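You operate a simulated robot arm through the tools that you are given. There is no shell and no other tool. Be economical: measure what you need, move in short steps, check, and stop when the job is done.

You are at the controls of a simulated robot arm. One attempt, no reset.

## Task
Put one of the green cans from the loading bench on the small grey table. Then put two of the blue packets from the loading bench on the clear end of the low steel table. Then put the orange locker card on the clear end of the low steel table. Then stack the lime red box from the small grey table on top of the honey red box. Then take the red staff card on the small grey table and put it away on the front of the low steel table. Do these in the order given. Set down upright: green can.

The check looks at the end state, three seconds after you hand in, the way a careful person would. Anything else that was tipped, shoved, dropped, spilled or broken makes it a failure.

## Robot
A 6-joint arm with a two-finger gripper on a trunk, on a base that drives. Base frame: it is fixed to the floor where the robot stands at the start and does not move with it; the origin is under the middle of the robot, x ahead of it, y to its left, z up; the surface under the hand at the start is at about z = 800. Lengths are in mm, angles in degrees, forces in N, time in s.
With the tool pointing down near the work surface it reaches from about 100 to 700 mm from the robot's upright axis, wherever it stands. Its first joint turns from -166.0 to 166.0 degrees. Places, roughly: blue packet [1250, 250, 750]; clear end of the low steel table [-400, -4600, 600]; front of the low steel table (21x148 cm) [-120, -4100, 620]; green can [500, 250, 750]; orange locker card [750, 0, 750]; red box [1250, -2500, 750]; red staff card [1250, -2500, 750]; small grey table [1300, -2400, 700]. Payload 2.45 kg.
The TCP is the grasp point between the finger pads, 26 mm short of the fingertips. In the tool frame z runs along the fingers and y along their closing line. Largest opening 96 mm; the body of the gripper starts 69 mm behind the TCP.
Orientation is that of the tool frame in the base frame, as a unit quaternion [x, y, z, w]. With the fingers straight down and closing along the base's y, the tool's x points along the base's -x, its y along +y and its z along -z.

## Interface
- The arm moves only by the tool servo_tool. Its arguments are lists of equal length, an entry for each row: "offset": the shift along the tool's x, y, z in units of 100 mm (1.0 is 100 mm), a list of three; "turn": the turn, a rotation vector about the tool's x, y, z in units of 120 degrees (1.0 is 120 degrees), a list of three; "hand": the opening, from 0 (shut) to 1 (fully open). In form: {"offset": [[x, y, z], ...], "turn": [[wx, wy, wz], ...], "hand": [hand, ...]}. A call has 1 to 12 rows; each row is the pose to reach, as a shift and turn from the pose commanded when the call began, along the tool's axes at that moment. A call with a number of a shift or a turn outside -1 to 1 is refused whole. Each row takes 0.2 s and may step no farther than 50 mm and 8.6 degrees from the row before; otherwise, or with a gripper value out of range, the whole call is refused. A pose out of reach is approached as far as the arm can. The call stops where the force on the tool passes 40 N (or 10 N more than at its start, if that is more) or the arm is blocked; 0.2 s more then pass. Each finger halts on what it meets, pressing with about 29 N; the grip force reading is that of the motor and also rises with nothing between the fingers. The clock runs only during rows and for 0.2 s after the last one: add rows that repeat a pose to give the fingers time. The reply holds the time, the measured pose of the TCP, the force on the tool along the base axes, the opening and the grip force, in the units named above and with some noise, with the torque about the TCP (base axes, N m) and any sound that the robot's microphone picked up.
- Cameras (640 x 400 px; columns grow to the right, rows downward): "scene" is now at [28.6, 176.1, 1138]; the picture's right is [0.22, -0.98, 0.00], its down [-0.37, -0.08, -0.92] and it looks along [0.90, 0.20, -0.38] (base axes); focal length 268 px, centre (320, 200). "wrist" rides on the gripper at [82, 3, -98] in the tool frame; the picture's right is [-0.04, 1.00, 0.00], its down [-0.73, -0.03, -0.68] and it looks along [-0.68, -0.03, 0.73] (tool axes); focal length 256 px, centre (320, 200). There is no depth. A picture from a camera that has moved, and an enlarged one, comes with that camera's place and axes in the base frame and with its lens.
- capture(camera): a new picture of that camera. No time passes.
- raise_lower(by): slides the trunk up (or, below 0, down) by that many mm; the arm and the scene camera ride with it, the base frame stays. It gives what a move gives, with no picture.
- roll_base(legs): drives the robot by 1 to 6 legs, each [ahead, turn to the left] in mm and degrees, along the robot's own axes; the way and the turn of a leg run together, so that a leg with both is an arc; at most 1500 mm and 180 degrees a leg. The arm and the cameras ride along, it lands a little off, and it stops where it bumps. It gives what a move gives.
- head_to(pan, tilt): turns the head with the scene camera to pan (to the left, within 155 degrees either way) and tilt (down, from -29 to 69), counted from straight ahead of the robot. It gives what a move gives.
- enlarge(camera, box): a new picture of the part [left, top, right, bottom] of that camera's present view, enlarged. No time passes.
- close_job(): hands the job in; it is judged then, once.

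Go step by step. Nothing tells you exact positions but the pictures and the camera data: compare them with the known pose of the tool, close in by small moves and look again before you grip or let go. The budget is 186 turns and 156 pictures, counting those below and the enlarged ones. Unless the task says otherwise, let go and move clear before handing in, and close with one line.

The tools are called after "Request:" by a JSON object that holds its "name" and its "arguments". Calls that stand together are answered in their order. servo_tool: Moves the arm, as the interface text tells. Its arguments: {"type":"object","properties":{"offset":{"type":"array"},"turn":{"type":"array"},"hand":{"type":"array"}},"required":["offset","turn","hand"]} The other tools are called the same way: raise_lower (by) slides the trunk up or down; roll_base (legs) drives the base; head_to (pan, tilt) turns the head that bears the scene camera; capture (camera) takes a picture; enlarge (camera, box) takes an enlarged picture of a part of a camera's view; close_job () hands the job in.

At the start:

```text
clock: 0.0
eef_pos: [462.4, 159.1, 996.9]
orientation: [0.001, 1.0, 0.001, 0.0]
contact_force: [-0.4, 0.7, -0.4]
wrist_torque: [0.02, 0.0, 0.01]
width: 96.1
grip_force: 0.1
trunk travel left (down, up): [-150.0, 0.0]
robot x, y, heading: [-3.2, -3.7, -0.2]
head pan, tilt: [12.5, 22.3]
```

scene: 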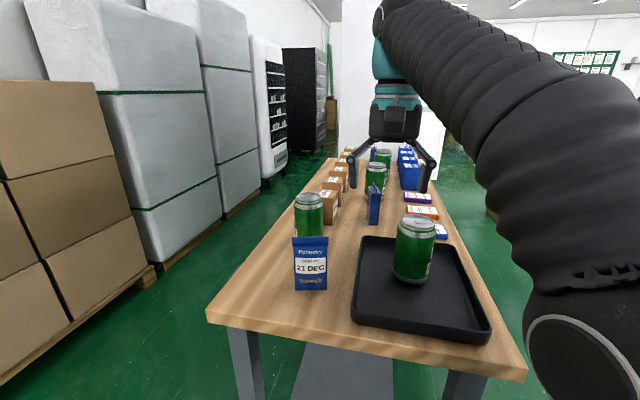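
wrist: 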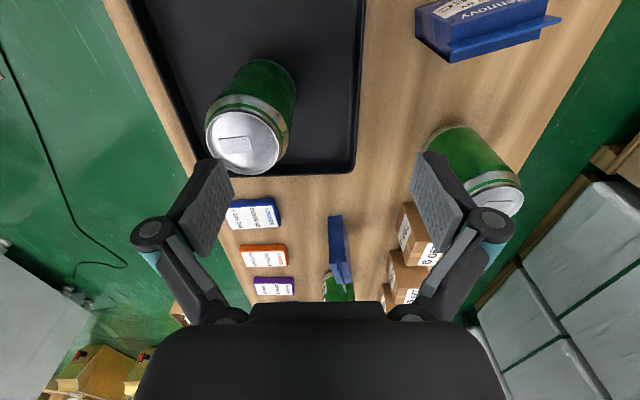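

I see the loading bench ahead with cans, packets, cards and a tray. I'll look closer before moving.

Request:
{"name": "enlarge", "arguments": {"camera": "scene", "box": [280, 130, 480, 255]}}

Request:
{"name": "enlarge", "arguments": {"camera": "scene", "box": [200, 180, 520, 380]}}

```text
3.20 times, centred on (380, 192) of scene
camera zoom: at [28.6, 176.1, 1138.0], right [0.22, -0.98, 0.0], down [-0.37, -0.08, -0.92], along [0.9, 0.2, -0.38], focal length 858 px, centre (128, 224)
```

zoom: 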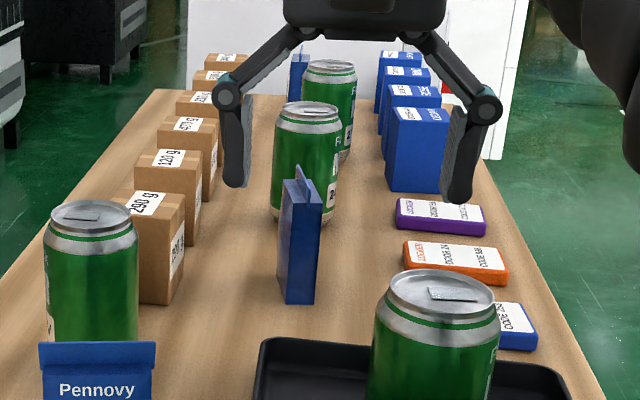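

```text
2.00 times, centred on (360, 280) of scene
camera zoom: at [28.6, 176.1, 1138.0], right [0.22, -0.98, 0.0], down [-0.37, -0.08, -0.92], along [0.9, 0.2, -0.38], focal length 536 px, centre (240, 40)
```

zoom: 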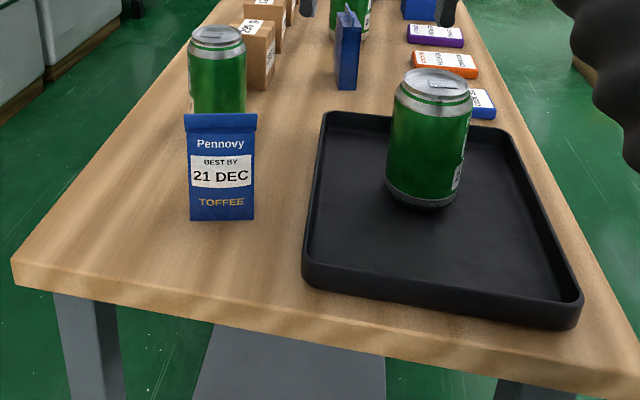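

The cans and packets are clear. Before handling anything I'll survey the route to the right and behind.

Request:
{"name": "head_to", "arguments": {"pan": -70, "tilt": 15}}

Request:
{"name": "capture", "arguments": {"camera": "scene"}}

Request:
{"name": "head_to", "arguments": {"pan": -120, "tilt": 15}}

Request:
{"name": "capture", "arguments": {"camera": "scene"}}

```text
clock: 1.6
eef_pos: [461.8, 159.7, 997.5]
orientation: [0.0, 1.0, 0.001, 0.0]
contact_force: [0.2, -0.3, 0.4]
wrist_torque: [0.03, 0.02, -0.03]
width: 96.0
grip_force: 0.1
trunk travel left (down, up): [-150.0, 0.0]
robot x, y, heading: [-2.5, -0.1, -0.1]
head pan, tilt: [-70.0, 15.0]
```

```text
151 pictures are left
camera scene: at [-29.9, 68.3, 1150.0], right [-0.94, -0.34, 0.0], down [-0.09, 0.24, -0.97], along [0.33, -0.91, -0.26], focal length 268 px, centre (320, 200)
```

scene: 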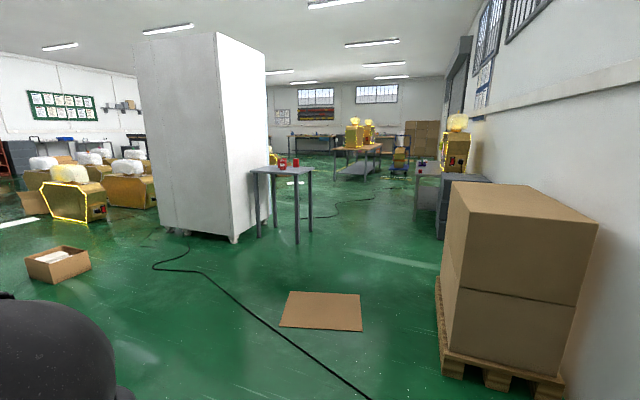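

```text
clock: 2.7
eef_pos: [462.5, 159.4, 997.3]
orientation: [0.0, 1.0, 0.001, 0.0]
contact_force: [-0.2, -0.4, 0.5]
wrist_torque: [-0.01, 0.01, 0.01]
width: 96.2
grip_force: 0.1
trunk travel left (down, up): [-150.0, 0.0]
robot x, y, heading: [0.6, 0.2, 0.0]
head pan, tilt: [-120.0, 15.0]
```

```text
150 pictures are left
camera scene: at [-108.6, 75.1, 1150.0], right [-0.87, 0.5, 0.0], down [0.13, 0.22, -0.97], along [-0.48, -0.84, -0.26], focal length 268 px, centre (320, 200)
```

scene: 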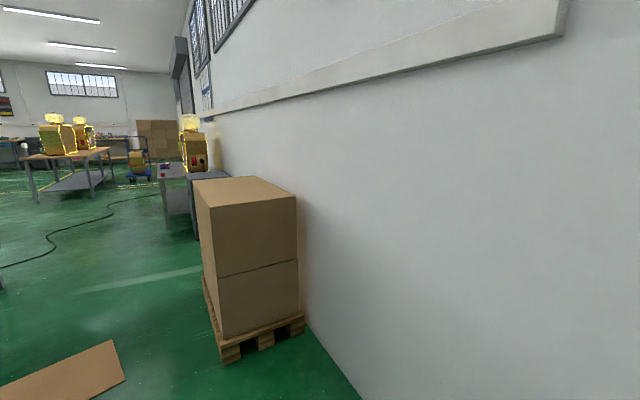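

Mapped: small grey table at about x 1050–1540, y −2250…−2610 (cabinet on its far side), steel table farther along the wall, a cardboard sheet at x 190–760, y −1120…−1610 to avoid. Now moving the hand over the near-left can (about 571, 324).

Request:
{"name": "head_to", "arguments": {"pan": 15, "tilt": 28}}

Request:
{"name": "servo_tool", "arguments": {"offset": [[-0.3, 0.3, 0], [-0.5, 0.65, 0], [-0.6, 1.0, 0]], "turn": [[0, 0, 0], [0, 0, 0], [0, 0, 0]], "hand": [1, 1, 1]}}

Request:
{"name": "capture", "arguments": {"camera": "wrist"}}

Request:
{"name": "capture", "arguments": {"camera": "scene"}}

```text
clock: 4.9
eef_pos: [461.5, 159.6, 998.4]
orientation: [0.0, 1.0, 0.002, 0.0]
contact_force: [-0.1, -0.6, -0.6]
wrist_torque: [-0.01, 0.01, -0.03]
width: 96.2
grip_force: 0.0
trunk travel left (down, up): [-150.0, 0.0]
robot x, y, heading: [2.1, -5.4, 0.1]
head pan, tilt: [15.0, 28.0]
```

```text
clock: 5.7
eef_pos: [507.0, 253.3, 970.6]
orientation: [-0.001, 1.0, 0.002, 0.003]
contact_force: [-0.5, -0.5, 1.0]
wrist_torque: [0.06, -0.06, 0.0]
width: 95.7
grip_force: 0.1
out of reach, approached as far as the arm can: row 1, 2, 3
trunk travel left (down, up): [-150.0, 0.0]
robot x, y, heading: [-3.0, 3.0, 0.1]
head pan, tilt: [15.0, 28.0]
```

```text
149 pictures are left
camera wrist: at [425.8, 255.6, 1068.3], right [0.04, 1.0, 0.0], down [0.73, -0.03, 0.68], along [0.68, -0.02, -0.73], focal length 256 px, centre (320, 200)
```

wrist: 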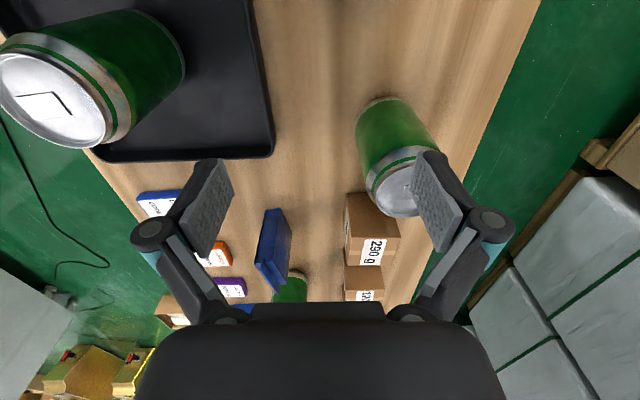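

```text
148 pictures are left
camera scene: at [26.0, 179.5, 1129.0], right [0.26, -0.97, 0.0], down [-0.45, -0.12, -0.88], along [0.85, 0.23, -0.47], focal length 268 px, centre (320, 200)
```

scene: 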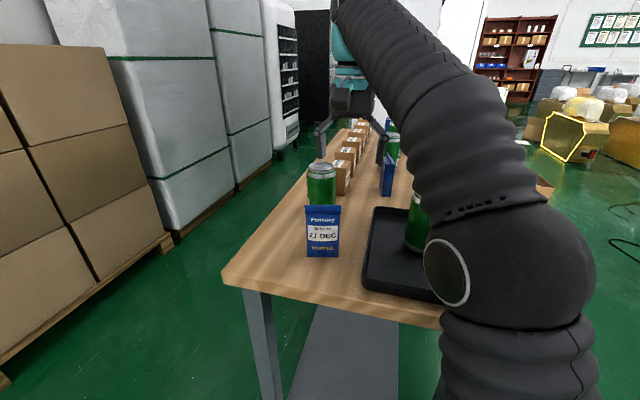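

The can top is near (560, 317). Reach is limited at height, so I'll drop down in front of the can at x≈480 and slide in from the front with the fingers straddling it.

Request:
{"name": "servo_tool", "arguments": {"offset": [[0.2, 0.3, 0], [0.3, 0.6, 0.0], [0.3, 0.6, 0.0]], "turn": [[0, 0, 0], [0, 0, 0], [0, 0, 0]], "hand": [1, 1, 1]}}

```text
clock: 6.5
eef_pos: [478.6, 312.4, 966.0]
orientation: [0.001, 1.0, 0.002, 0.002]
contact_force: [-0.1, -0.6, -0.2]
wrist_torque: [0.02, -0.04, 0.0]
width: 96.0
grip_force: 0.1
out of reach, approached as far as the arm can: row 2, 3
trunk travel left (down, up): [-150.0, 0.0]
robot x, y, heading: [1.0, 1.3, -0.0]
head pan, tilt: [15.0, 28.0]
```

Clamped poses become the new reference, good. I'm at about (479, 312); descending to z≈900 before a look.

Request:
{"name": "servo_tool", "arguments": {"offset": [[0.0, 0.0, 0.4], [0.0, 0.0, 0.7]], "turn": [[0, 0, 0], [0, 0, 0]], "hand": [1, 1]}}

Request:
{"name": "capture", "arguments": {"camera": "wrist"}}

Request:
{"name": "capture", "arguments": {"camera": "scene"}}

```text
clock: 7.1
eef_pos: [478.4, 312.4, 893.4]
orientation: [0.0, 1.0, 0.001, 0.001]
contact_force: [-0.7, -0.3, 0.1]
wrist_torque: [-0.01, -0.01, 0.01]
width: 96.0
grip_force: 0.1
trunk travel left (down, up): [-150.0, 0.0]
robot x, y, heading: [1.4, 3.0, 0.1]
head pan, tilt: [15.0, 28.0]
```

```text
147 pictures are left
camera wrist: at [396.1, 315.2, 992.0], right [0.04, 1.0, 0.0], down [0.73, -0.03, 0.68], along [0.68, -0.03, -0.73], focal length 256 px, centre (320, 200)
```

wrist: 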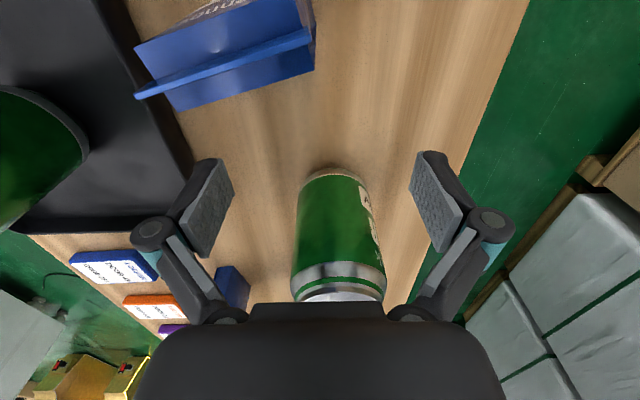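

```text
146 pictures are left
camera scene: at [26.1, 179.7, 1128.9], right [0.26, -0.97, 0.0], down [-0.45, -0.12, -0.88], along [0.85, 0.23, -0.47], focal length 268 px, centre (320, 200)
```

scene: 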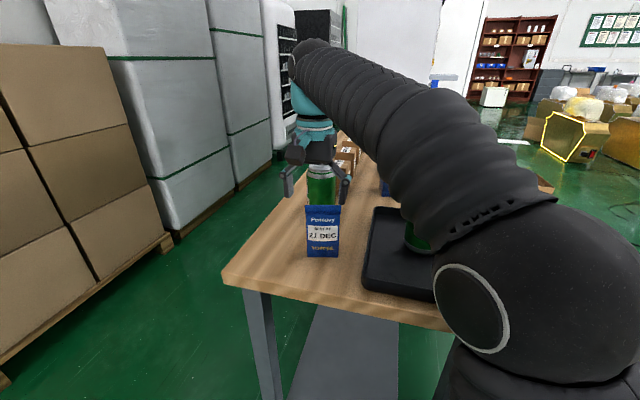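

The fingers straddle the can; it sits about 10 mm farther left. Correcting, going to z≈868 and sliding in.

Request:
{"name": "servo_tool", "arguments": {"offset": [[0.0, 0.09, 0.25], [-0.3, 0.09, 0.25], [-0.6, 0.09, 0.25], [-0.85, 0.09, 0.25]], "turn": [[0, 0, 0], [0, 0, 0], [0, 0, 0], [0, 0, 0]], "hand": [1, 1, 1, 1]}}

Request:
{"name": "capture", "arguments": {"camera": "wrist"}}

Request:
{"name": "enlarge", "arguments": {"camera": "scene", "box": [270, 120, 430, 220]}}

```text
clock: 8.1
eef_pos: [563.9, 320.2, 871.3]
orientation: [-0.001, 1.0, 0.001, 0.0]
contact_force: [-0.7, -0.2, 0.6]
wrist_torque: [0.01, -0.05, -0.03]
width: 96.0
grip_force: 0.0
trunk travel left (down, up): [-150.0, 0.0]
robot x, y, heading: [-1.4, 1.0, -0.1]
head pan, tilt: [15.0, 28.0]
```

```text
145 pictures are left
camera wrist: at [482.4, 323.5, 968.9], right [0.04, 1.0, 0.0], down [0.73, -0.03, 0.68], along [0.68, -0.03, -0.73], focal length 256 px, centre (320, 200)
```

wrist: 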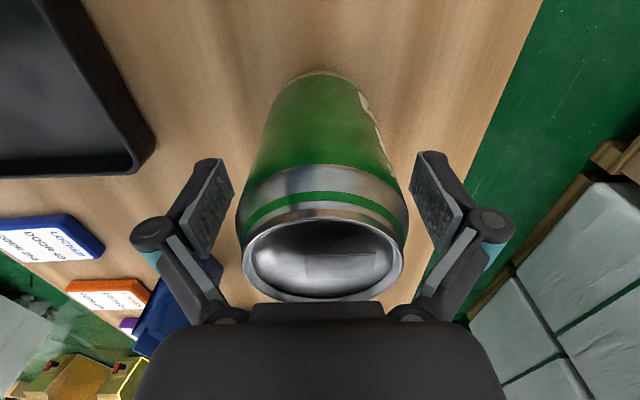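

```text
4.00 times, centred on (350, 170) of scene
camera zoom: at [25.9, 179.7, 1128.9], right [0.26, -0.97, 0.0], down [-0.45, -0.12, -0.88], along [0.85, 0.23, -0.47], focal length 1073 px, centre (200, 320)
```

zoom: 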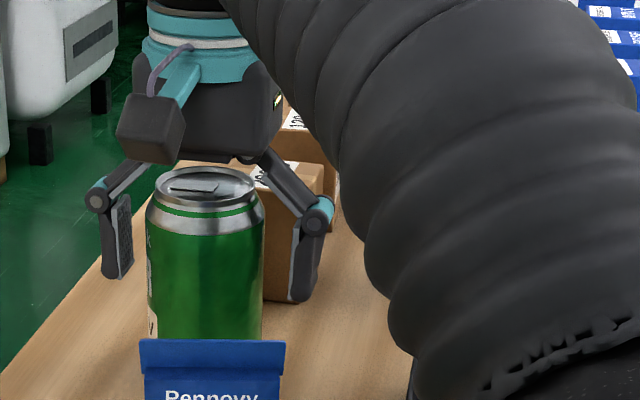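

The can is centred between the pads at about (562, 321). Closing, then lifting a little.

Request:
{"name": "servo_tool", "arguments": {"offset": [[0, 0, 0], [0, 0, 0], [0, 0, 0]], "turn": [[0, 0, 0], [0, 0, 0], [0, 0, 0]], "hand": [0.5, 0.5, 0.5]}}

Request:
{"name": "servo_tool", "arguments": {"offset": [[0, 0, 0], [0, 0, -0.1], [0, 0, -0.4], [0, 0, -0.7]], "turn": [[0, 0, 0], [0, 0, 0], [0, 0, 0], [0, 0, 0]], "hand": [0.4, 0.4, 0.4, 0.4]}}

Request:
{"name": "capture", "arguments": {"camera": "wrist"}}

```text
clock: 8.9
eef_pos: [564.2, 319.5, 869.4]
orientation: [0.0, 1.0, 0.001, 0.001]
contact_force: [1.8, 2.1, 5.8]
wrist_torque: [0.0, -0.01, 0.01]
width: 65.4
grip_force: 28.8
trunk travel left (down, up): [-150.0, 0.0]
robot x, y, heading: [4.0, 0.2, -0.1]
head pan, tilt: [15.0, 28.0]
```

```text
clock: 9.9
eef_pos: [554.6, 314.6, 925.6]
orientation: [0.0, 1.0, 0.001, 0.001]
contact_force: [0.1, 0.2, -4.5]
wrist_torque: [-0.02, 0.02, 0.01]
width: 65.4
grip_force: 29.2
out of reach, approached as far as the arm can: row 4
trunk travel left (down, up): [-150.0, 0.0]
robot x, y, heading: [0.2, -1.7, -0.0]
head pan, tilt: [15.0, 28.0]
```

```text
143 pictures are left
camera wrist: at [472.9, 317.9, 1023.1], right [0.04, 1.0, 0.0], down [0.73, -0.03, 0.68], along [0.68, -0.03, -0.73], focal length 256 px, centre (320, 200)
```

wrist: 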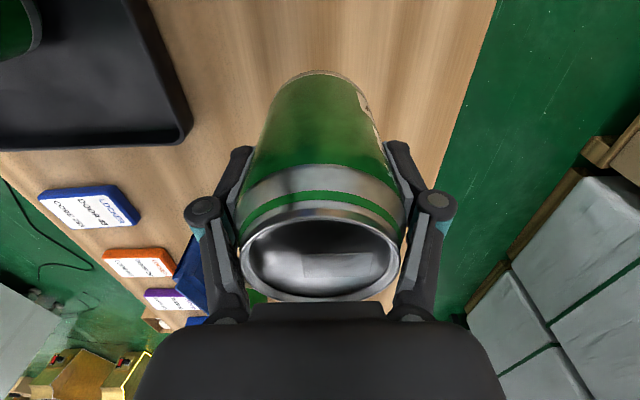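

Can held firmly. Retracting up and in, clear of the packet in front.

Request:
{"name": "servo_tool", "arguments": {"offset": [[0.3, -0.25, -0.3], [0.6, -0.5, -0.6], [0.8, -0.8, -0.75]], "turn": [[0, 0, 0], [0, 0, 0], [0, 0, 0]], "hand": [0.4, 0.4, 0.4]}}

Request:
{"name": "servo_tool", "arguments": {"offset": [[0.2, -0.3, -0.1], [0.4, -0.6, -0.2], [0.6, -0.9, -0.4]], "turn": [[0, 0, 0], [0, 0, 0], [0, 0, 0]], "hand": [0.4, 0.4, 0.4]}}

Request:
{"name": "capture", "arguments": {"camera": "scene"}}

```text
clock: 10.7
eef_pos: [470.3, 230.7, 988.2]
orientation: [0.0, 1.0, 0.001, 0.001]
contact_force: [0.3, 0.9, -3.9]
wrist_torque: [-0.06, 0.06, -0.02]
width: 65.6
grip_force: 29.0
out of reach, approached as far as the arm can: row 1, 2, 3
trunk travel left (down, up): [-150.0, 0.0]
robot x, y, heading: [0.4, -1.7, -0.2]
head pan, tilt: [15.0, 28.0]
```

```text
clock: 11.5
eef_pos: [408.4, 142.2, 1009.3]
orientation: [0.0, 1.0, 0.001, 0.002]
contact_force: [1.7, 0.6, -3.1]
wrist_torque: [-0.04, 0.05, 0.01]
width: 65.5
grip_force: 29.3
out of reach, approached as far as the arm can: row 2, 3
trunk travel left (down, up): [-150.0, 0.0]
robot x, y, heading: [1.2, 2.2, -0.0]
head pan, tilt: [15.0, 28.0]
```

```text
142 pictures are left
camera scene: at [26.6, 180.0, 1128.8], right [0.26, -0.97, 0.0], down [-0.45, -0.12, -0.88], along [0.85, 0.23, -0.47], focal length 268 px, centre (320, 200)
```

scene: 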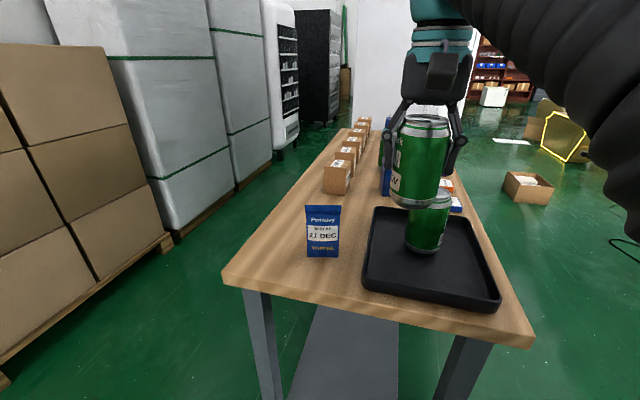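

Can is up (bottom ≈940 mm). I'll back off and drive along the right of the bench, clear of the cardboard, to face the grey table from the north.

Request:
{"name": "roll_base", "arguments": {"legs": [[-150, 0], [0, -53], [750, 0], [0, 53], [900, 0], [0, -90]]}}

Request:
{"name": "head_to", "arguments": {"pan": 0, "tilt": 20}}

Request:
{"name": "capture", "arguments": {"camera": "scene"}}

```text
clock: 29.5
eef_pos: [1348.0, -1037.4, 1011.2]
orientation: [0.716, 0.698, -0.001, 0.003]
contact_force: [-0.3, -0.6, -3.2]
wrist_torque: [0.0, 0.0, -0.02]
width: 65.6
grip_force: 29.3
trunk travel left (down, up): [-150.0, 0.0]
robot x, y, heading: [1220.0, -628.3, -91.6]
head pan, tilt: [15.0, 28.0]
```

```text
clock: 30.2
eef_pos: [1348.5, -1037.8, 1010.8]
orientation: [0.717, 0.698, 0.0, 0.003]
contact_force: [0.1, -0.1, -3.1]
wrist_torque: [-0.03, -0.01, 0.0]
width: 65.1
grip_force: 29.1
trunk travel left (down, up): [-150.0, 0.0]
robot x, y, heading: [1219.3, -626.4, -91.4]
head pan, tilt: [0.0, 20.0]
```

```text
141 pictures are left
camera scene: at [1372.2, -664.5, 1141.8], right [-1.0, 0.03, 0.0], down [0.01, 0.34, -0.94], along [-0.02, -0.94, -0.34], focal length 268 px, centre (320, 200)
```

scene: 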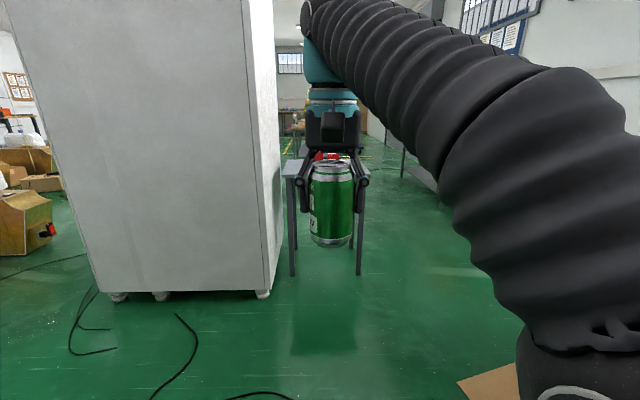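

Table legs confirm the map. Driving closer.

Request:
{"name": "roll_base", "arguments": {"legs": [[1050, 1.5]]}}

Request:
{"name": "head_to", "arguments": {"pan": -5, "tilt": 35}}

Request:
{"name": "capture", "arguments": {"camera": "scene"}}

Request:
{"name": "capture", "arguments": {"camera": "wrist"}}

```text
clock: 35.7
eef_pos: [1347.3, -2086.1, 1010.6]
orientation: [0.706, 0.708, -0.001, 0.003]
contact_force: [-0.1, 0.1, -3.0]
wrist_torque: [-0.02, 0.0, 0.0]
width: 65.3
grip_force: 29.2
trunk travel left (down, up): [-150.0, 0.0]
robot x, y, heading: [1203.7, -1678.7, -89.7]
head pan, tilt: [0.0, 20.0]
```

```text
clock: 36.4
eef_pos: [1346.8, -2085.3, 1010.6]
orientation: [0.705, 0.709, -0.001, 0.003]
contact_force: [-0.1, 0.0, -3.9]
wrist_torque: [-0.01, 0.0, -0.01]
width: 65.2
grip_force: 29.0
trunk travel left (down, up): [-150.0, 0.0]
robot x, y, heading: [1203.8, -1675.0, -89.6]
head pan, tilt: [-5.0, 35.0]
```

```text
140 pictures are left
camera scene: at [1353.2, -1706.4, 1118.0], right [-1.0, 0.08, 0.0], down [0.05, 0.57, -0.82], along [-0.07, -0.82, -0.57], focal length 268 px, centre (320, 200)
```

scene: 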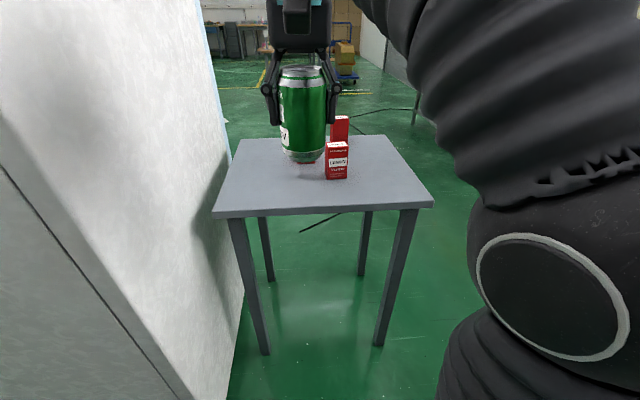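

```text
139 pictures are left
camera wrist: at [1350.6, -2002.8, 1108.2], right [1.0, -0.04, 0.0], down [-0.03, -0.73, 0.68], along [-0.02, -0.68, -0.73], focal length 256 px, centre (320, 200)
```

wrist: 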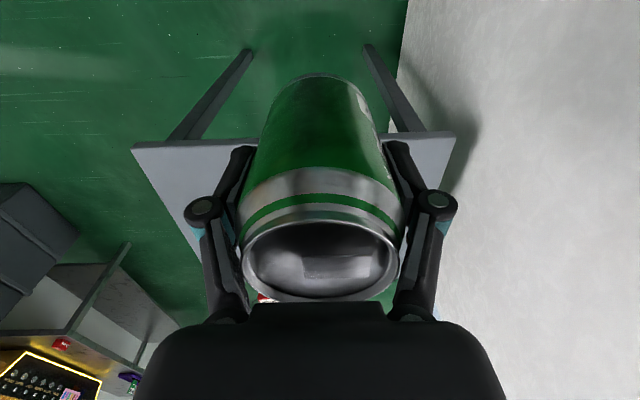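

The table top is z≈750, x 1040–1550, y −2205…−2615, with two red boxes mid-table and something red under the can. I'll shift the can left to reveal it.

Request:
{"name": "servo_tool", "arguments": {"offset": [[0, 0.4, 0], [0, 0.8, 0.0]], "turn": [[0, 0, 0], [0, 0, 0]], "hand": [0.4, 0.4]}}

Request:
{"name": "enlarge", "arguments": {"camera": "scene", "box": [200, 90, 440, 240]}}

```text
clock: 37.0
eef_pos: [1427.6, -2083.7, 1007.0]
orientation: [0.707, 0.708, -0.002, 0.006]
contact_force: [-0.4, 0.2, -2.8]
wrist_torque: [-0.01, -0.08, 0.01]
width: 65.4
grip_force: 29.3
out of reach, approached as far as the arm can: row 2
trunk travel left (down, up): [-150.0, 0.0]
robot x, y, heading: [1204.9, -1675.3, -89.4]
head pan, tilt: [-5.0, 35.0]
```

```text
2.67 times, centred on (320, 165) of scene
camera zoom: at [1352.9, -1706.3, 1118.0], right [-1.0, 0.08, 0.0], down [0.05, 0.57, -0.82], along [-0.07, -0.82, -0.57], focal length 715 px, centre (320, 293)
```

zoom: 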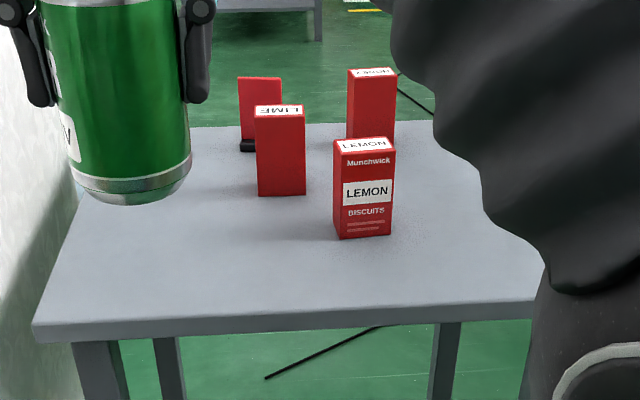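

Lemon is front, Lime left-middle, the third (honey, to be verified) at the rear right, and the card stands in a holder behind Lime. I'll place the can at the front-left, about (1480, −2275), after driving a bit nearer.

Request:
{"name": "roll_base", "arguments": {"legs": [[110, 0]]}}

Request:
{"name": "servo_tool", "arguments": {"offset": [[0, 0, 0.3], [0, 0.2, 0.6], [-0.2, 0.4, 0.9]], "turn": [[0, 0, 0], [0, 0, 0], [0, 0, 0]], "hand": [0.4, 0.4, 0.4]}}

Request:
{"name": "capture", "arguments": {"camera": "scene"}}

```text
clock: 38.2
eef_pos: [1427.3, -2194.5, 1006.6]
orientation: [0.706, 0.708, -0.001, 0.005]
contact_force: [-0.7, 0.0, -4.9]
wrist_torque: [-0.02, 0.03, 0.01]
width: 65.4
grip_force: 28.7
trunk travel left (down, up): [-150.0, 0.0]
robot x, y, heading: [1203.7, -1788.4, -90.0]
head pan, tilt: [-5.0, 35.0]
```

```text
clock: 39.0
eef_pos: [1468.4, -2213.7, 917.0]
orientation: [0.706, 0.708, -0.002, 0.006]
contact_force: [0.5, 0.6, -3.4]
wrist_torque: [-0.07, 0.0, 0.01]
width: 65.5
grip_force: 28.7
trunk travel left (down, up): [-150.0, 0.0]
robot x, y, heading: [1208.2, -1787.5, -90.0]
head pan, tilt: [-5.0, 35.0]
```

```text
137 pictures are left
camera scene: at [1353.2, -1816.7, 1118.0], right [-1.0, 0.09, 0.0], down [0.05, 0.57, -0.82], along [-0.07, -0.82, -0.57], focal length 268 px, centre (320, 200)
```

scene: 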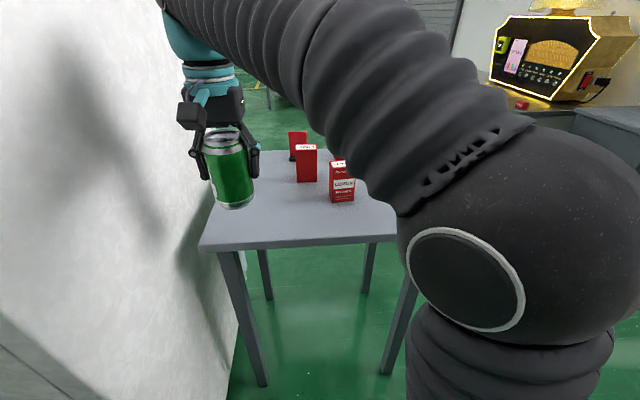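

Moving over the spot and down to just above the table top.

Request:
{"name": "servo_tool", "arguments": {"offset": [[-0.4, 0.05, 0.2], [-0.71, 0.1, 0.5], [-0.71, 0.1, 0.75]], "turn": [[0, 0, 0], [0, 0, 0], [0, 0, 0]], "hand": [0.4, 0.4, 0.4]}}

Request:
{"name": "enlarge", "arguments": {"camera": "scene", "box": [160, 110, 400, 260]}}

Request:
{"name": "capture", "arguments": {"camera": "wrist"}}

```text
clock: 39.8
eef_pos: [1479.2, -2286.4, 842.5]
orientation: [0.707, 0.708, -0.002, 0.005]
contact_force: [-0.1, -0.7, -3.1]
wrist_torque: [-0.04, 0.0, -0.03]
width: 65.6
grip_force: 29.1
trunk travel left (down, up): [-150.0, 0.0]
robot x, y, heading: [1203.9, -1789.4, -89.7]
head pan, tilt: [-5.0, 35.0]
```

```text
2.67 times, centred on (280, 185) of scene
camera zoom: at [1353.4, -1816.9, 1117.9], right [-1.0, 0.09, 0.0], down [0.05, 0.57, -0.82], along [-0.07, -0.82, -0.57], focal length 715 px, centre (427, 240)
```

zoom: 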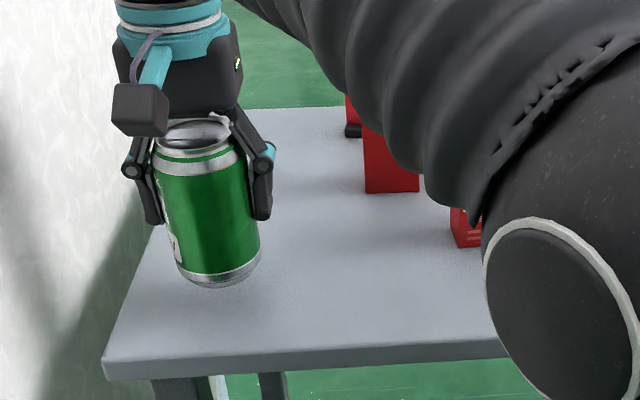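

```text
135 pictures are left
camera wrist: at [1481.9, -2203.2, 939.7], right [1.0, -0.04, 0.01], down [-0.03, -0.73, 0.69], along [-0.02, -0.69, -0.73], focal length 256 px, centre (320, 200)
```

wrist: 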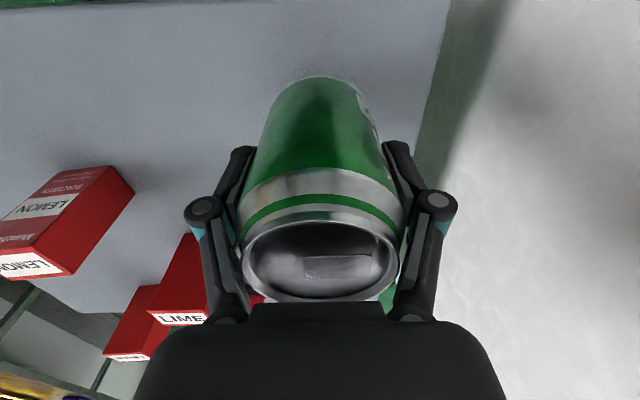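

Clear all round. Lowering in small steps until contact.

Request:
{"name": "servo_tool", "arguments": {"offset": [[0, 0, 0.15], [0, 0, 0.19], [0, 0, 0.19]], "turn": [[0, 0, 0], [0, 0, 0], [0, 0, 0]], "hand": [0.4, 0.4, 0.4]}}

Request:
{"name": "enlarge", "arguments": {"camera": "scene", "box": [190, 170, 310, 245]}}

```text
clock: 40.6
eef_pos: [1478.4, -2287.4, 824.5]
orientation: [0.707, 0.708, -0.002, 0.006]
contact_force: [-0.2, 0.1, -3.1]
wrist_torque: [0.0, -0.01, -0.04]
width: 65.4
grip_force: 28.7
trunk travel left (down, up): [-150.0, 0.0]
robot x, y, heading: [1205.1, -1786.7, -90.0]
head pan, tilt: [-5.0, 35.0]
```

```text
5.33 times, centred on (250, 208) of scene
camera zoom: at [1353.4, -1817.0, 1117.9], right [-1.0, 0.09, 0.0], down [0.05, 0.57, -0.82], along [-0.07, -0.82, -0.57], focal length 1431 px, centre (693, 160)
```

zoom: 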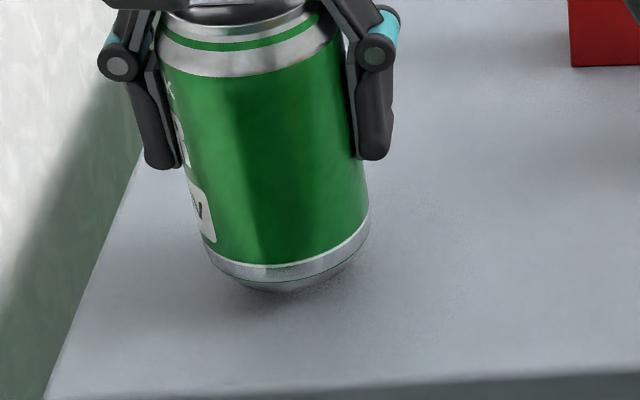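

Request:
{"name": "servo_tool", "arguments": {"offset": [[0, 0, 0.03], [0, 0, 0.03]], "turn": [[0, 0, 0], [0, 0, 0]], "hand": [0.4, 0.4]}}

Request:
{"name": "servo_tool", "arguments": {"offset": [[0, 0, 0.02], [0, 0, 0.02]], "turn": [[0, 0, 0], [0, 0, 0]], "hand": [0.4, 0.4]}}

```text
clock: 41.2
eef_pos: [1478.8, -2287.1, 821.0]
orientation: [0.707, 0.707, -0.002, 0.006]
contact_force: [-0.6, 0.2, -3.6]
wrist_torque: [-0.01, -0.02, 0.0]
width: 65.5
grip_force: 28.7
trunk travel left (down, up): [-150.0, 0.0]
robot x, y, heading: [1201.6, -1789.3, -89.9]
head pan, tilt: [-5.0, 35.0]
```

```text
clock: 41.8
eef_pos: [1479.2, -2287.8, 819.4]
orientation: [0.706, 0.708, -0.001, 0.006]
contact_force: [-0.5, 1.1, -3.8]
wrist_torque: [0.03, 0.0, 0.01]
width: 65.5
grip_force: 28.8
trunk travel left (down, up): [-150.0, 0.0]
robot x, y, heading: [1202.4, -1787.2, -89.8]
head pan, tilt: [-5.0, 35.0]
```

Request:
{"name": "servo_tool", "arguments": {"offset": [[0, 0, 0.02], [0, 0, 0.02]], "turn": [[0, 0, 0], [0, 0, 0]], "hand": [0.4, 0.4]}}

Request:
{"name": "servo_tool", "arguments": {"offset": [[0, 0, 0.02], [0, 0, 0.02]], "turn": [[0, 0, 0], [0, 0, 0]], "hand": [0.4, 0.4]}}

Request:
{"name": "enlarge", "arguments": {"camera": "scene", "box": [190, 170, 310, 245]}}

```text
clock: 42.4
eef_pos: [1478.7, -2287.1, 818.0]
orientation: [0.707, 0.708, -0.001, 0.006]
contact_force: [0.2, 0.5, -3.3]
wrist_torque: [0.0, 0.0, 0.01]
width: 65.4
grip_force: 28.6
trunk travel left (down, up): [-150.0, 0.0]
robot x, y, heading: [1206.9, -1786.0, -89.8]
head pan, tilt: [-5.0, 35.0]
```

```text
clock: 43.0
eef_pos: [1478.2, -2287.9, 815.6]
orientation: [0.706, 0.708, -0.002, 0.005]
contact_force: [0.0, -0.6, -3.8]
wrist_torque: [0.01, 0.01, -0.01]
width: 65.1
grip_force: 28.5
trunk travel left (down, up): [-150.0, 0.0]
robot x, y, heading: [1203.5, -1784.3, -90.1]
head pan, tilt: [-5.0, 35.0]
```

```text
5.33 times, centred on (250, 208) of scene
camera zoom: at [1353.4, -1817.0, 1117.9], right [-1.0, 0.09, 0.0], down [0.05, 0.57, -0.82], along [-0.07, -0.82, -0.57], focal length 1431 px, centre (693, 160)
```

zoom: 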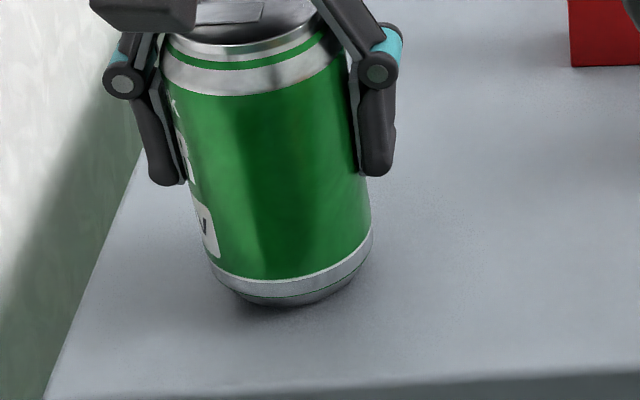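

Request:
{"name": "servo_tool", "arguments": {"offset": [[0, 0, 0.025], [0, 0, 0.025]], "turn": [[0, 0, 0], [0, 0, 0]], "hand": [0.4, 0.4]}}

Request:
{"name": "servo_tool", "arguments": {"offset": [[0, 0, 0.025], [0, 0, 0.025]], "turn": [[0, 0, 0], [0, 0, 0]], "hand": [0.4, 0.4]}}

Request:
{"name": "enlarge", "arguments": {"camera": "scene", "box": [190, 170, 310, 245]}}

```text
clock: 43.6
eef_pos: [1478.1, -2287.5, 812.5]
orientation: [0.707, 0.707, -0.002, 0.005]
contact_force: [0.2, 0.3, -3.2]
wrist_torque: [-0.01, 0.03, 0.01]
width: 65.4
grip_force: 28.9
trunk travel left (down, up): [-150.0, 0.0]
robot x, y, heading: [1207.0, -1790.3, -89.9]
head pan, tilt: [-5.0, 35.0]
```

```text
clock: 44.2
eef_pos: [1478.1, -2288.6, 811.8]
orientation: [0.707, 0.708, -0.002, 0.009]
contact_force: [4.2, -4.1, 14.3]
wrist_torque: [0.12, -0.03, -0.06]
width: 65.5
grip_force: 29.4
trunk travel left (down, up): [-150.0, 0.0]
robot x, y, heading: [1202.6, -1786.6, -89.9]
head pan, tilt: [-5.0, 35.0]
```

```text
5.33 times, centred on (250, 208) of scene
camera zoom: at [1353.2, -1816.6, 1118.3], right [-1.0, 0.09, 0.0], down [0.05, 0.57, -0.82], along [-0.07, -0.82, -0.57], focal length 1431 px, centre (693, 160)
```

zoom: 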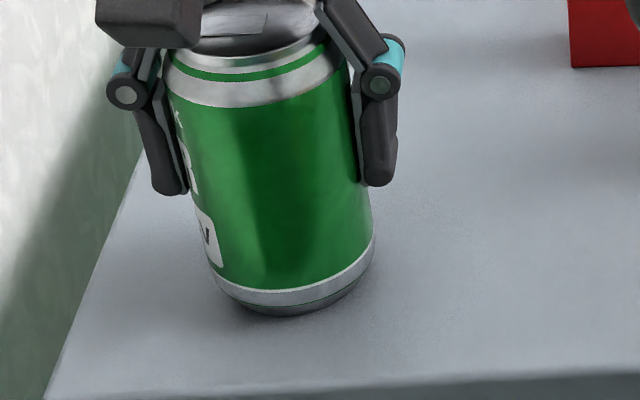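

Contact at z≈812. Releasing and lifting clear.

Request:
{"name": "servo_tool", "arguments": {"offset": [[0, 0, -0.01], [0, 0, -0.01], [0, 0, -0.01], [0, 0, -0.3], [0, 0, -0.7], [0, 0, -0.98]], "turn": [[0, 0, 0], [0, 0, 0], [0, 0, 0], [0, 0, 0], [0, 0, 0], [0, 0, 0]], "hand": [0.95, 0.95, 0.95, 0.95, 0.95, 0.95]}}

Request:
{"name": "capture", "arguments": {"camera": "scene"}}

Request:
{"name": "capture", "arguments": {"camera": "wrist"}}

```text
clock: 45.6
eef_pos: [1478.8, -2287.2, 907.5]
orientation: [0.707, 0.707, -0.002, 0.006]
contact_force: [-0.1, 0.0, -0.5]
wrist_torque: [0.01, 0.02, 0.05]
width: 91.4
grip_force: 0.1
trunk travel left (down, up): [-150.0, 0.0]
robot x, y, heading: [1205.5, -1785.0, -90.0]
head pan, tilt: [-5.0, 35.0]
```

```text
131 pictures are left
camera scene: at [1353.4, -1817.0, 1117.9], right [-1.0, 0.09, 0.0], down [0.05, 0.57, -0.82], along [-0.07, -0.82, -0.57], focal length 268 px, centre (320, 200)
```

scene: 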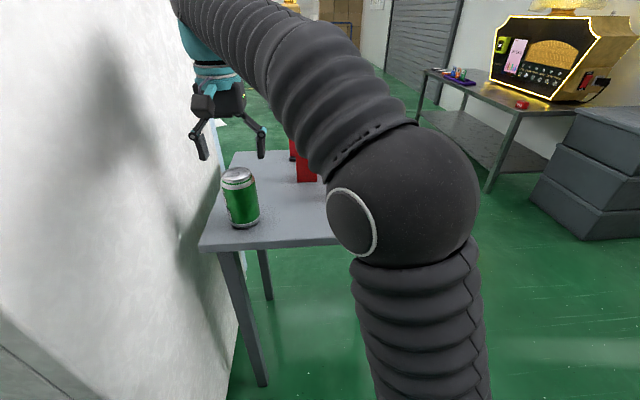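

```text
130 pictures are left
camera wrist: at [1480.6, -2204.6, 1004.8], right [1.0, -0.04, 0.01], down [-0.03, -0.73, 0.69], along [-0.02, -0.69, -0.73], focal length 256 px, centre (320, 200)
```

wrist: 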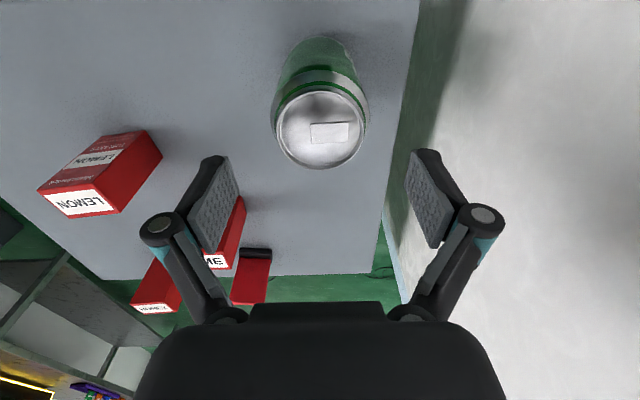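

Can is standing upright. Retracting the arm and returning to the bench.

Request:
{"name": "servo_tool", "arguments": {"offset": [[0.2, -0.2, -0.4], [0.5, -0.5, -0.6], [0.8, -0.8, -0.8], [1.0, -1.0, -0.9]], "turn": [[0, 0, 0], [0, 0, 0], [0, 0, 0], [0, 0, 0]], "hand": [1, 1, 1, 1]}}

Request:
{"name": "roll_base", "arguments": {"legs": [[-1150, 0], [0, 90], [-900, 0], [0, -53], [-700, 0], [0, 53]]}}

Request:
{"name": "head_to", "arguments": {"pan": 0, "tilt": 30}}

Request:
{"name": "capture", "arguments": {"camera": "scene"}}

```text
clock: 46.6
eef_pos: [1376.6, -2187.2, 996.9]
orientation: [0.707, 0.707, -0.001, 0.006]
contact_force: [-0.6, -0.3, -1.3]
wrist_torque: [0.07, 0.05, -0.01]
width: 95.9
grip_force: 0.0
trunk travel left (down, up): [-150.0, 0.0]
robot x, y, heading: [1203.4, -1787.9, -89.9]
head pan, tilt: [-5.0, 35.0]
```

```text
clock: 68.8
eef_pos: [313.3, 101.4, 996.9]
orientation: [0.022, 1.0, 0.003, 0.005]
contact_force: [1.3, -0.5, 0.2]
wrist_torque: [0.01, 0.01, 0.0]
width: 96.1
grip_force: 0.0
trunk travel left (down, up): [-150.0, 0.0]
robot x, y, heading: [-91.1, -52.1, -2.2]
head pan, tilt: [-5.0, 35.0]
```

```text
clock: 69.4
eef_pos: [313.9, 101.7, 996.3]
orientation: [0.022, 1.0, 0.002, 0.005]
contact_force: [0.2, 0.2, 0.7]
wrist_torque: [0.01, -0.01, 0.03]
width: 96.0
grip_force: 0.0
trunk travel left (down, up): [-150.0, 0.0]
robot x, y, heading: [-94.9, -54.6, -2.7]
head pan, tilt: [0.0, 30.0]
```

```text
129 pictures are left
camera scene: at [-56.9, 102.2, 1125.7], right [-0.04, -1.0, 0.0], down [-0.5, 0.02, -0.87], along [0.86, -0.04, -0.5], focal length 268 px, centre (320, 200)
```

scene: 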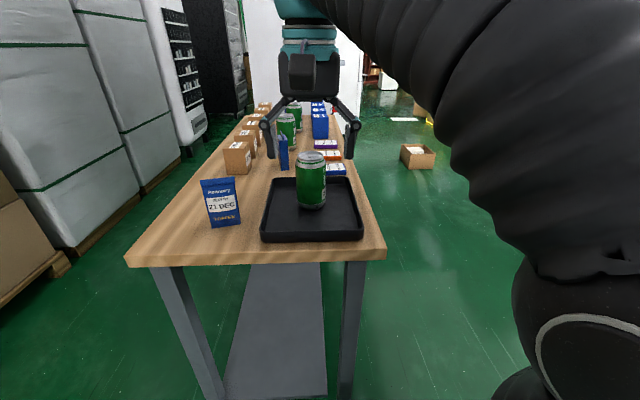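

Back at the bench. Next the near toffee packet (about 405, 279). Driving up a bit and bringing the hand over it.

Request:
{"name": "roll_base", "arguments": {"legs": [[90, 2.5]]}}

Request:
{"name": "servo_tool", "arguments": {"offset": [[0.2, 0.4, 0.0], [0.4, 0.8, 0.1], [0.4, 1.0, 0.1]], "turn": [[0, 0, 0], [0, 0, 0], [0, 0, 0]], "hand": [1, 1, 1]}}

Request:
{"name": "capture", "arguments": {"camera": "wrist"}}

Request:
{"name": "capture", "arguments": {"camera": "scene"}}

```text
clock: 70.5
eef_pos: [396.6, 117.4, 997.4]
orientation: [-0.002, 1.0, 0.003, 0.005]
contact_force: [-0.3, 0.5, 0.3]
wrist_torque: [0.02, 0.02, 0.0]
width: 95.9
grip_force: 0.1
trunk travel left (down, up): [-150.0, 0.0]
robot x, y, heading: [-2.3, -58.1, 0.5]
head pan, tilt: [0.0, 30.0]
```

```text
clock: 71.3
eef_pos: [358.2, 217.2, 986.7]
orientation: [0.0, 1.0, 0.004, 0.005]
contact_force: [-0.1, -0.2, 0.0]
wrist_torque: [0.0, -0.02, -0.02]
width: 96.2
grip_force: 0.1
trunk travel left (down, up): [-150.0, 0.0]
robot x, y, heading: [-6.1, -53.3, 0.0]
head pan, tilt: [0.0, 30.0]
```

```text
128 pictures are left
camera wrist: at [275.3, 221.0, 1084.1], right [0.04, 1.0, 0.01], down [0.73, -0.03, 0.69], along [0.69, -0.02, -0.73], focal length 256 px, centre (320, 200)
```

wrist: 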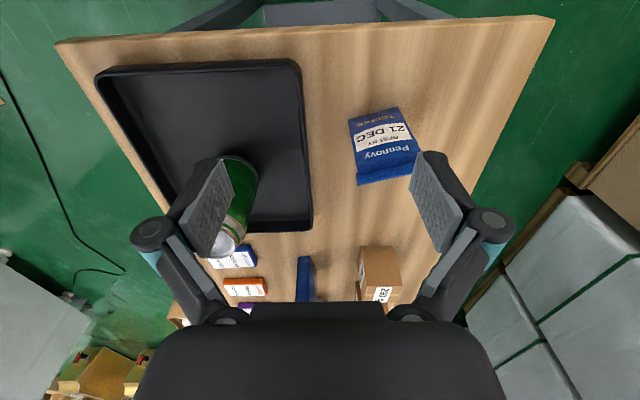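

```text
127 pictures are left
camera scene: at [26.3, 101.7, 1125.8], right [0.0, -1.0, 0.0], down [-0.5, 0.0, -0.87], along [0.87, 0.0, -0.5], focal length 268 px, centre (320, 200)
```

scene: 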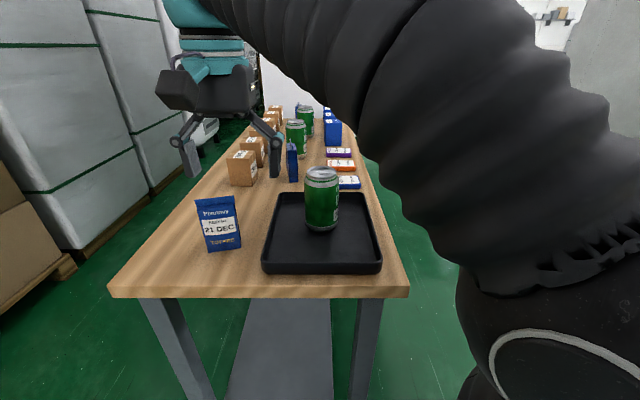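

The packet stands with its front centre near (411, 279), yawed about 14° CCW. Moving above with matching yaw.

Request:
{"name": "servo_tool", "arguments": {"offset": [[-0.3, 0.3, 0.0], [-0.6, 0.6, 0.0], [-0.68, 0.66, 0.2]], "turn": [[0, 0, -0.05], [0, 0, -0.1], [0, 0, -0.115]], "hand": [1, 1, 1]}}

Request:
{"name": "capture", "arguments": {"camera": "wrist"}}

Request:
{"name": "enlarge", "arguments": {"camera": "scene", "box": [100, 110, 340, 260]}}

```text
clock: 72.1
eef_pos: [426.6, 283.4, 967.3]
orientation: [-0.121, 0.993, 0.002, 0.006]
contact_force: [-0.1, -0.9, -0.4]
wrist_torque: [0.03, -0.03, 0.0]
width: 96.3
grip_force: 0.1
trunk travel left (down, up): [-150.0, 0.0]
robot x, y, heading: [-1.7, -54.0, 0.2]
head pan, tilt: [0.0, 30.0]
```

```text
126 pictures are left
camera wrist: at [345.3, 266.9, 1064.7], right [-0.2, 0.98, 0.0], down [0.71, 0.14, 0.69], along [0.67, 0.14, -0.73], focal length 256 px, centre (320, 200)
```

wrist: 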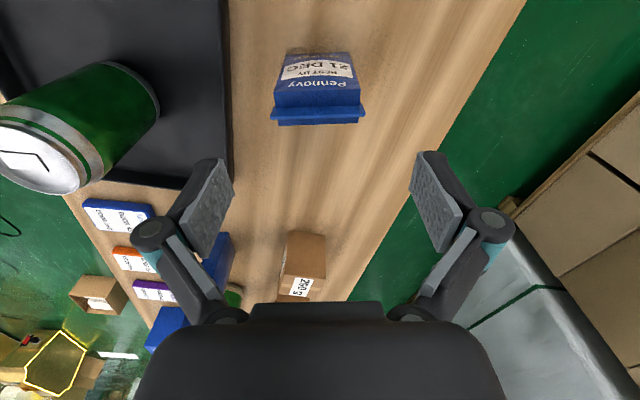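

```text
2.67 times, centred on (220, 185) of scene
camera zoom: at [26.2, 101.9, 1125.7], right [0.0, -1.0, 0.0], down [-0.5, 0.0, -0.87], along [0.87, 0.0, -0.5], focal length 715 px, centre (587, 240)
```

zoom: 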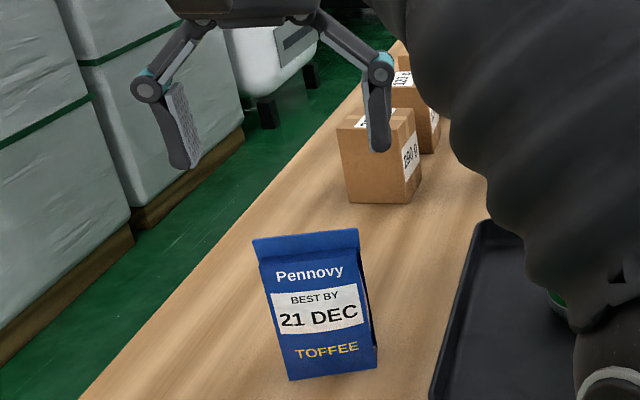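

Aligned laterally; the packet centre is about 7 mm nearer. Descending with the fingers straddling it.

Request:
{"name": "servo_tool", "arguments": {"offset": [[0.07, 0, 0.3], [0.07, 0, 0.7]], "turn": [[0, 0, 0], [0, 0, 0]], "hand": [1, 1]}}

Request:
{"name": "capture", "arguments": {"camera": "wrist"}}

Request:
{"name": "enlarge", "arguments": {"camera": "scene", "box": [120, 130, 320, 255]}}

```text
clock: 72.7
eef_pos: [420.4, 281.7, 898.3]
orientation: [-0.121, 0.993, 0.002, 0.006]
contact_force: [0.0, -0.1, -0.5]
wrist_torque: [0.01, 0.0, 0.0]
width: 95.7
grip_force: 0.1
trunk travel left (down, up): [-150.0, 0.0]
robot x, y, heading: [-2.7, -54.6, 0.2]
head pan, tilt: [0.0, 30.0]
```

```text
124 pictures are left
camera wrist: at [339.8, 264.2, 995.1], right [-0.2, 0.98, 0.0], down [0.71, 0.14, 0.69], along [0.67, 0.14, -0.73], focal length 256 px, centre (320, 200)
```

wrist: 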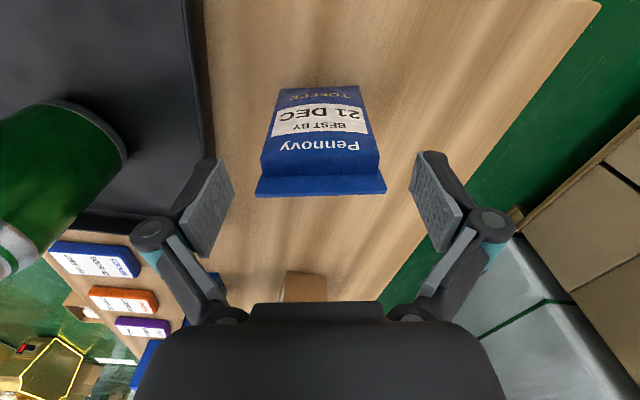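

```text
3.20 times, centred on (220, 192) of scene
camera zoom: at [26.3, 101.9, 1125.8], right [0.0, -1.0, 0.0], down [-0.5, 0.0, -0.87], along [0.87, 0.0, -0.5], focal length 858 px, centre (640, 224)
```

zoom: 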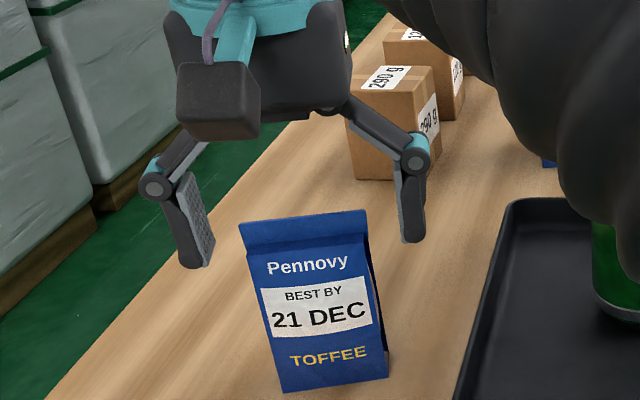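

Request:
{"name": "servo_tool", "arguments": {"offset": [[0.03, -0.03, 0.2], [0.03, -0.03, 0.38], [0.03, -0.03, 0.38]], "turn": [[0, 0, 0], [0, 0, 0], [0, 0, 0]], "hand": [1, 1, 1]}}

Request:
{"name": "capture", "arguments": {"camera": "wrist"}}

Request:
{"name": "enlarge", "arguments": {"camera": "scene", "box": [120, 130, 320, 255]}}

```text
clock: 73.5
eef_pos: [417.0, 277.7, 859.5]
orientation: [-0.122, 0.993, 0.003, 0.006]
contact_force: [0.1, -0.3, 0.0]
wrist_torque: [-0.02, -0.02, 0.02]
width: 96.3
grip_force: 0.1
trunk travel left (down, up): [-150.0, 0.0]
robot x, y, heading: [-3.0, -49.3, 0.2]
head pan, tilt: [0.0, 30.0]
```

```text
122 pictures are left
camera wrist: at [336.9, 261.3, 957.3], right [-0.2, 0.98, 0.0], down [0.71, 0.14, 0.69], along [0.67, 0.14, -0.73], focal length 256 px, centre (320, 200)
```

wrist: 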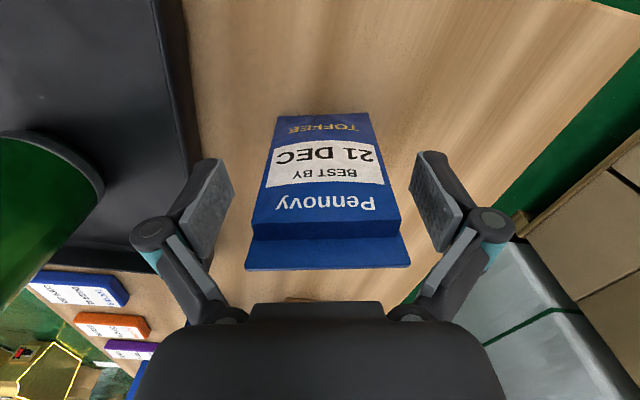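

```text
3.20 times, centred on (220, 192) of scene
camera zoom: at [26.3, 101.9, 1125.7], right [0.0, -1.0, 0.0], down [-0.5, 0.0, -0.87], along [0.87, 0.0, -0.5], focal length 858 px, centre (640, 224)
```

zoom: 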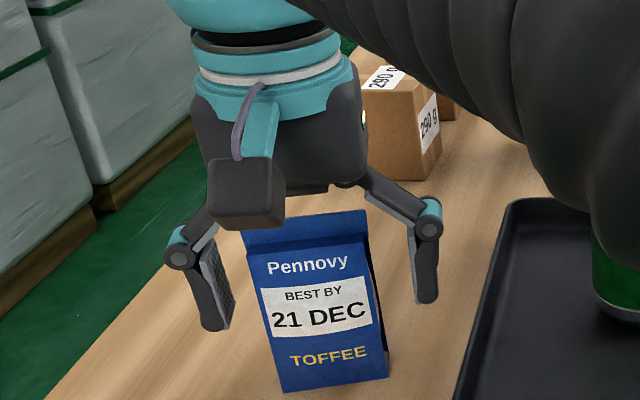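

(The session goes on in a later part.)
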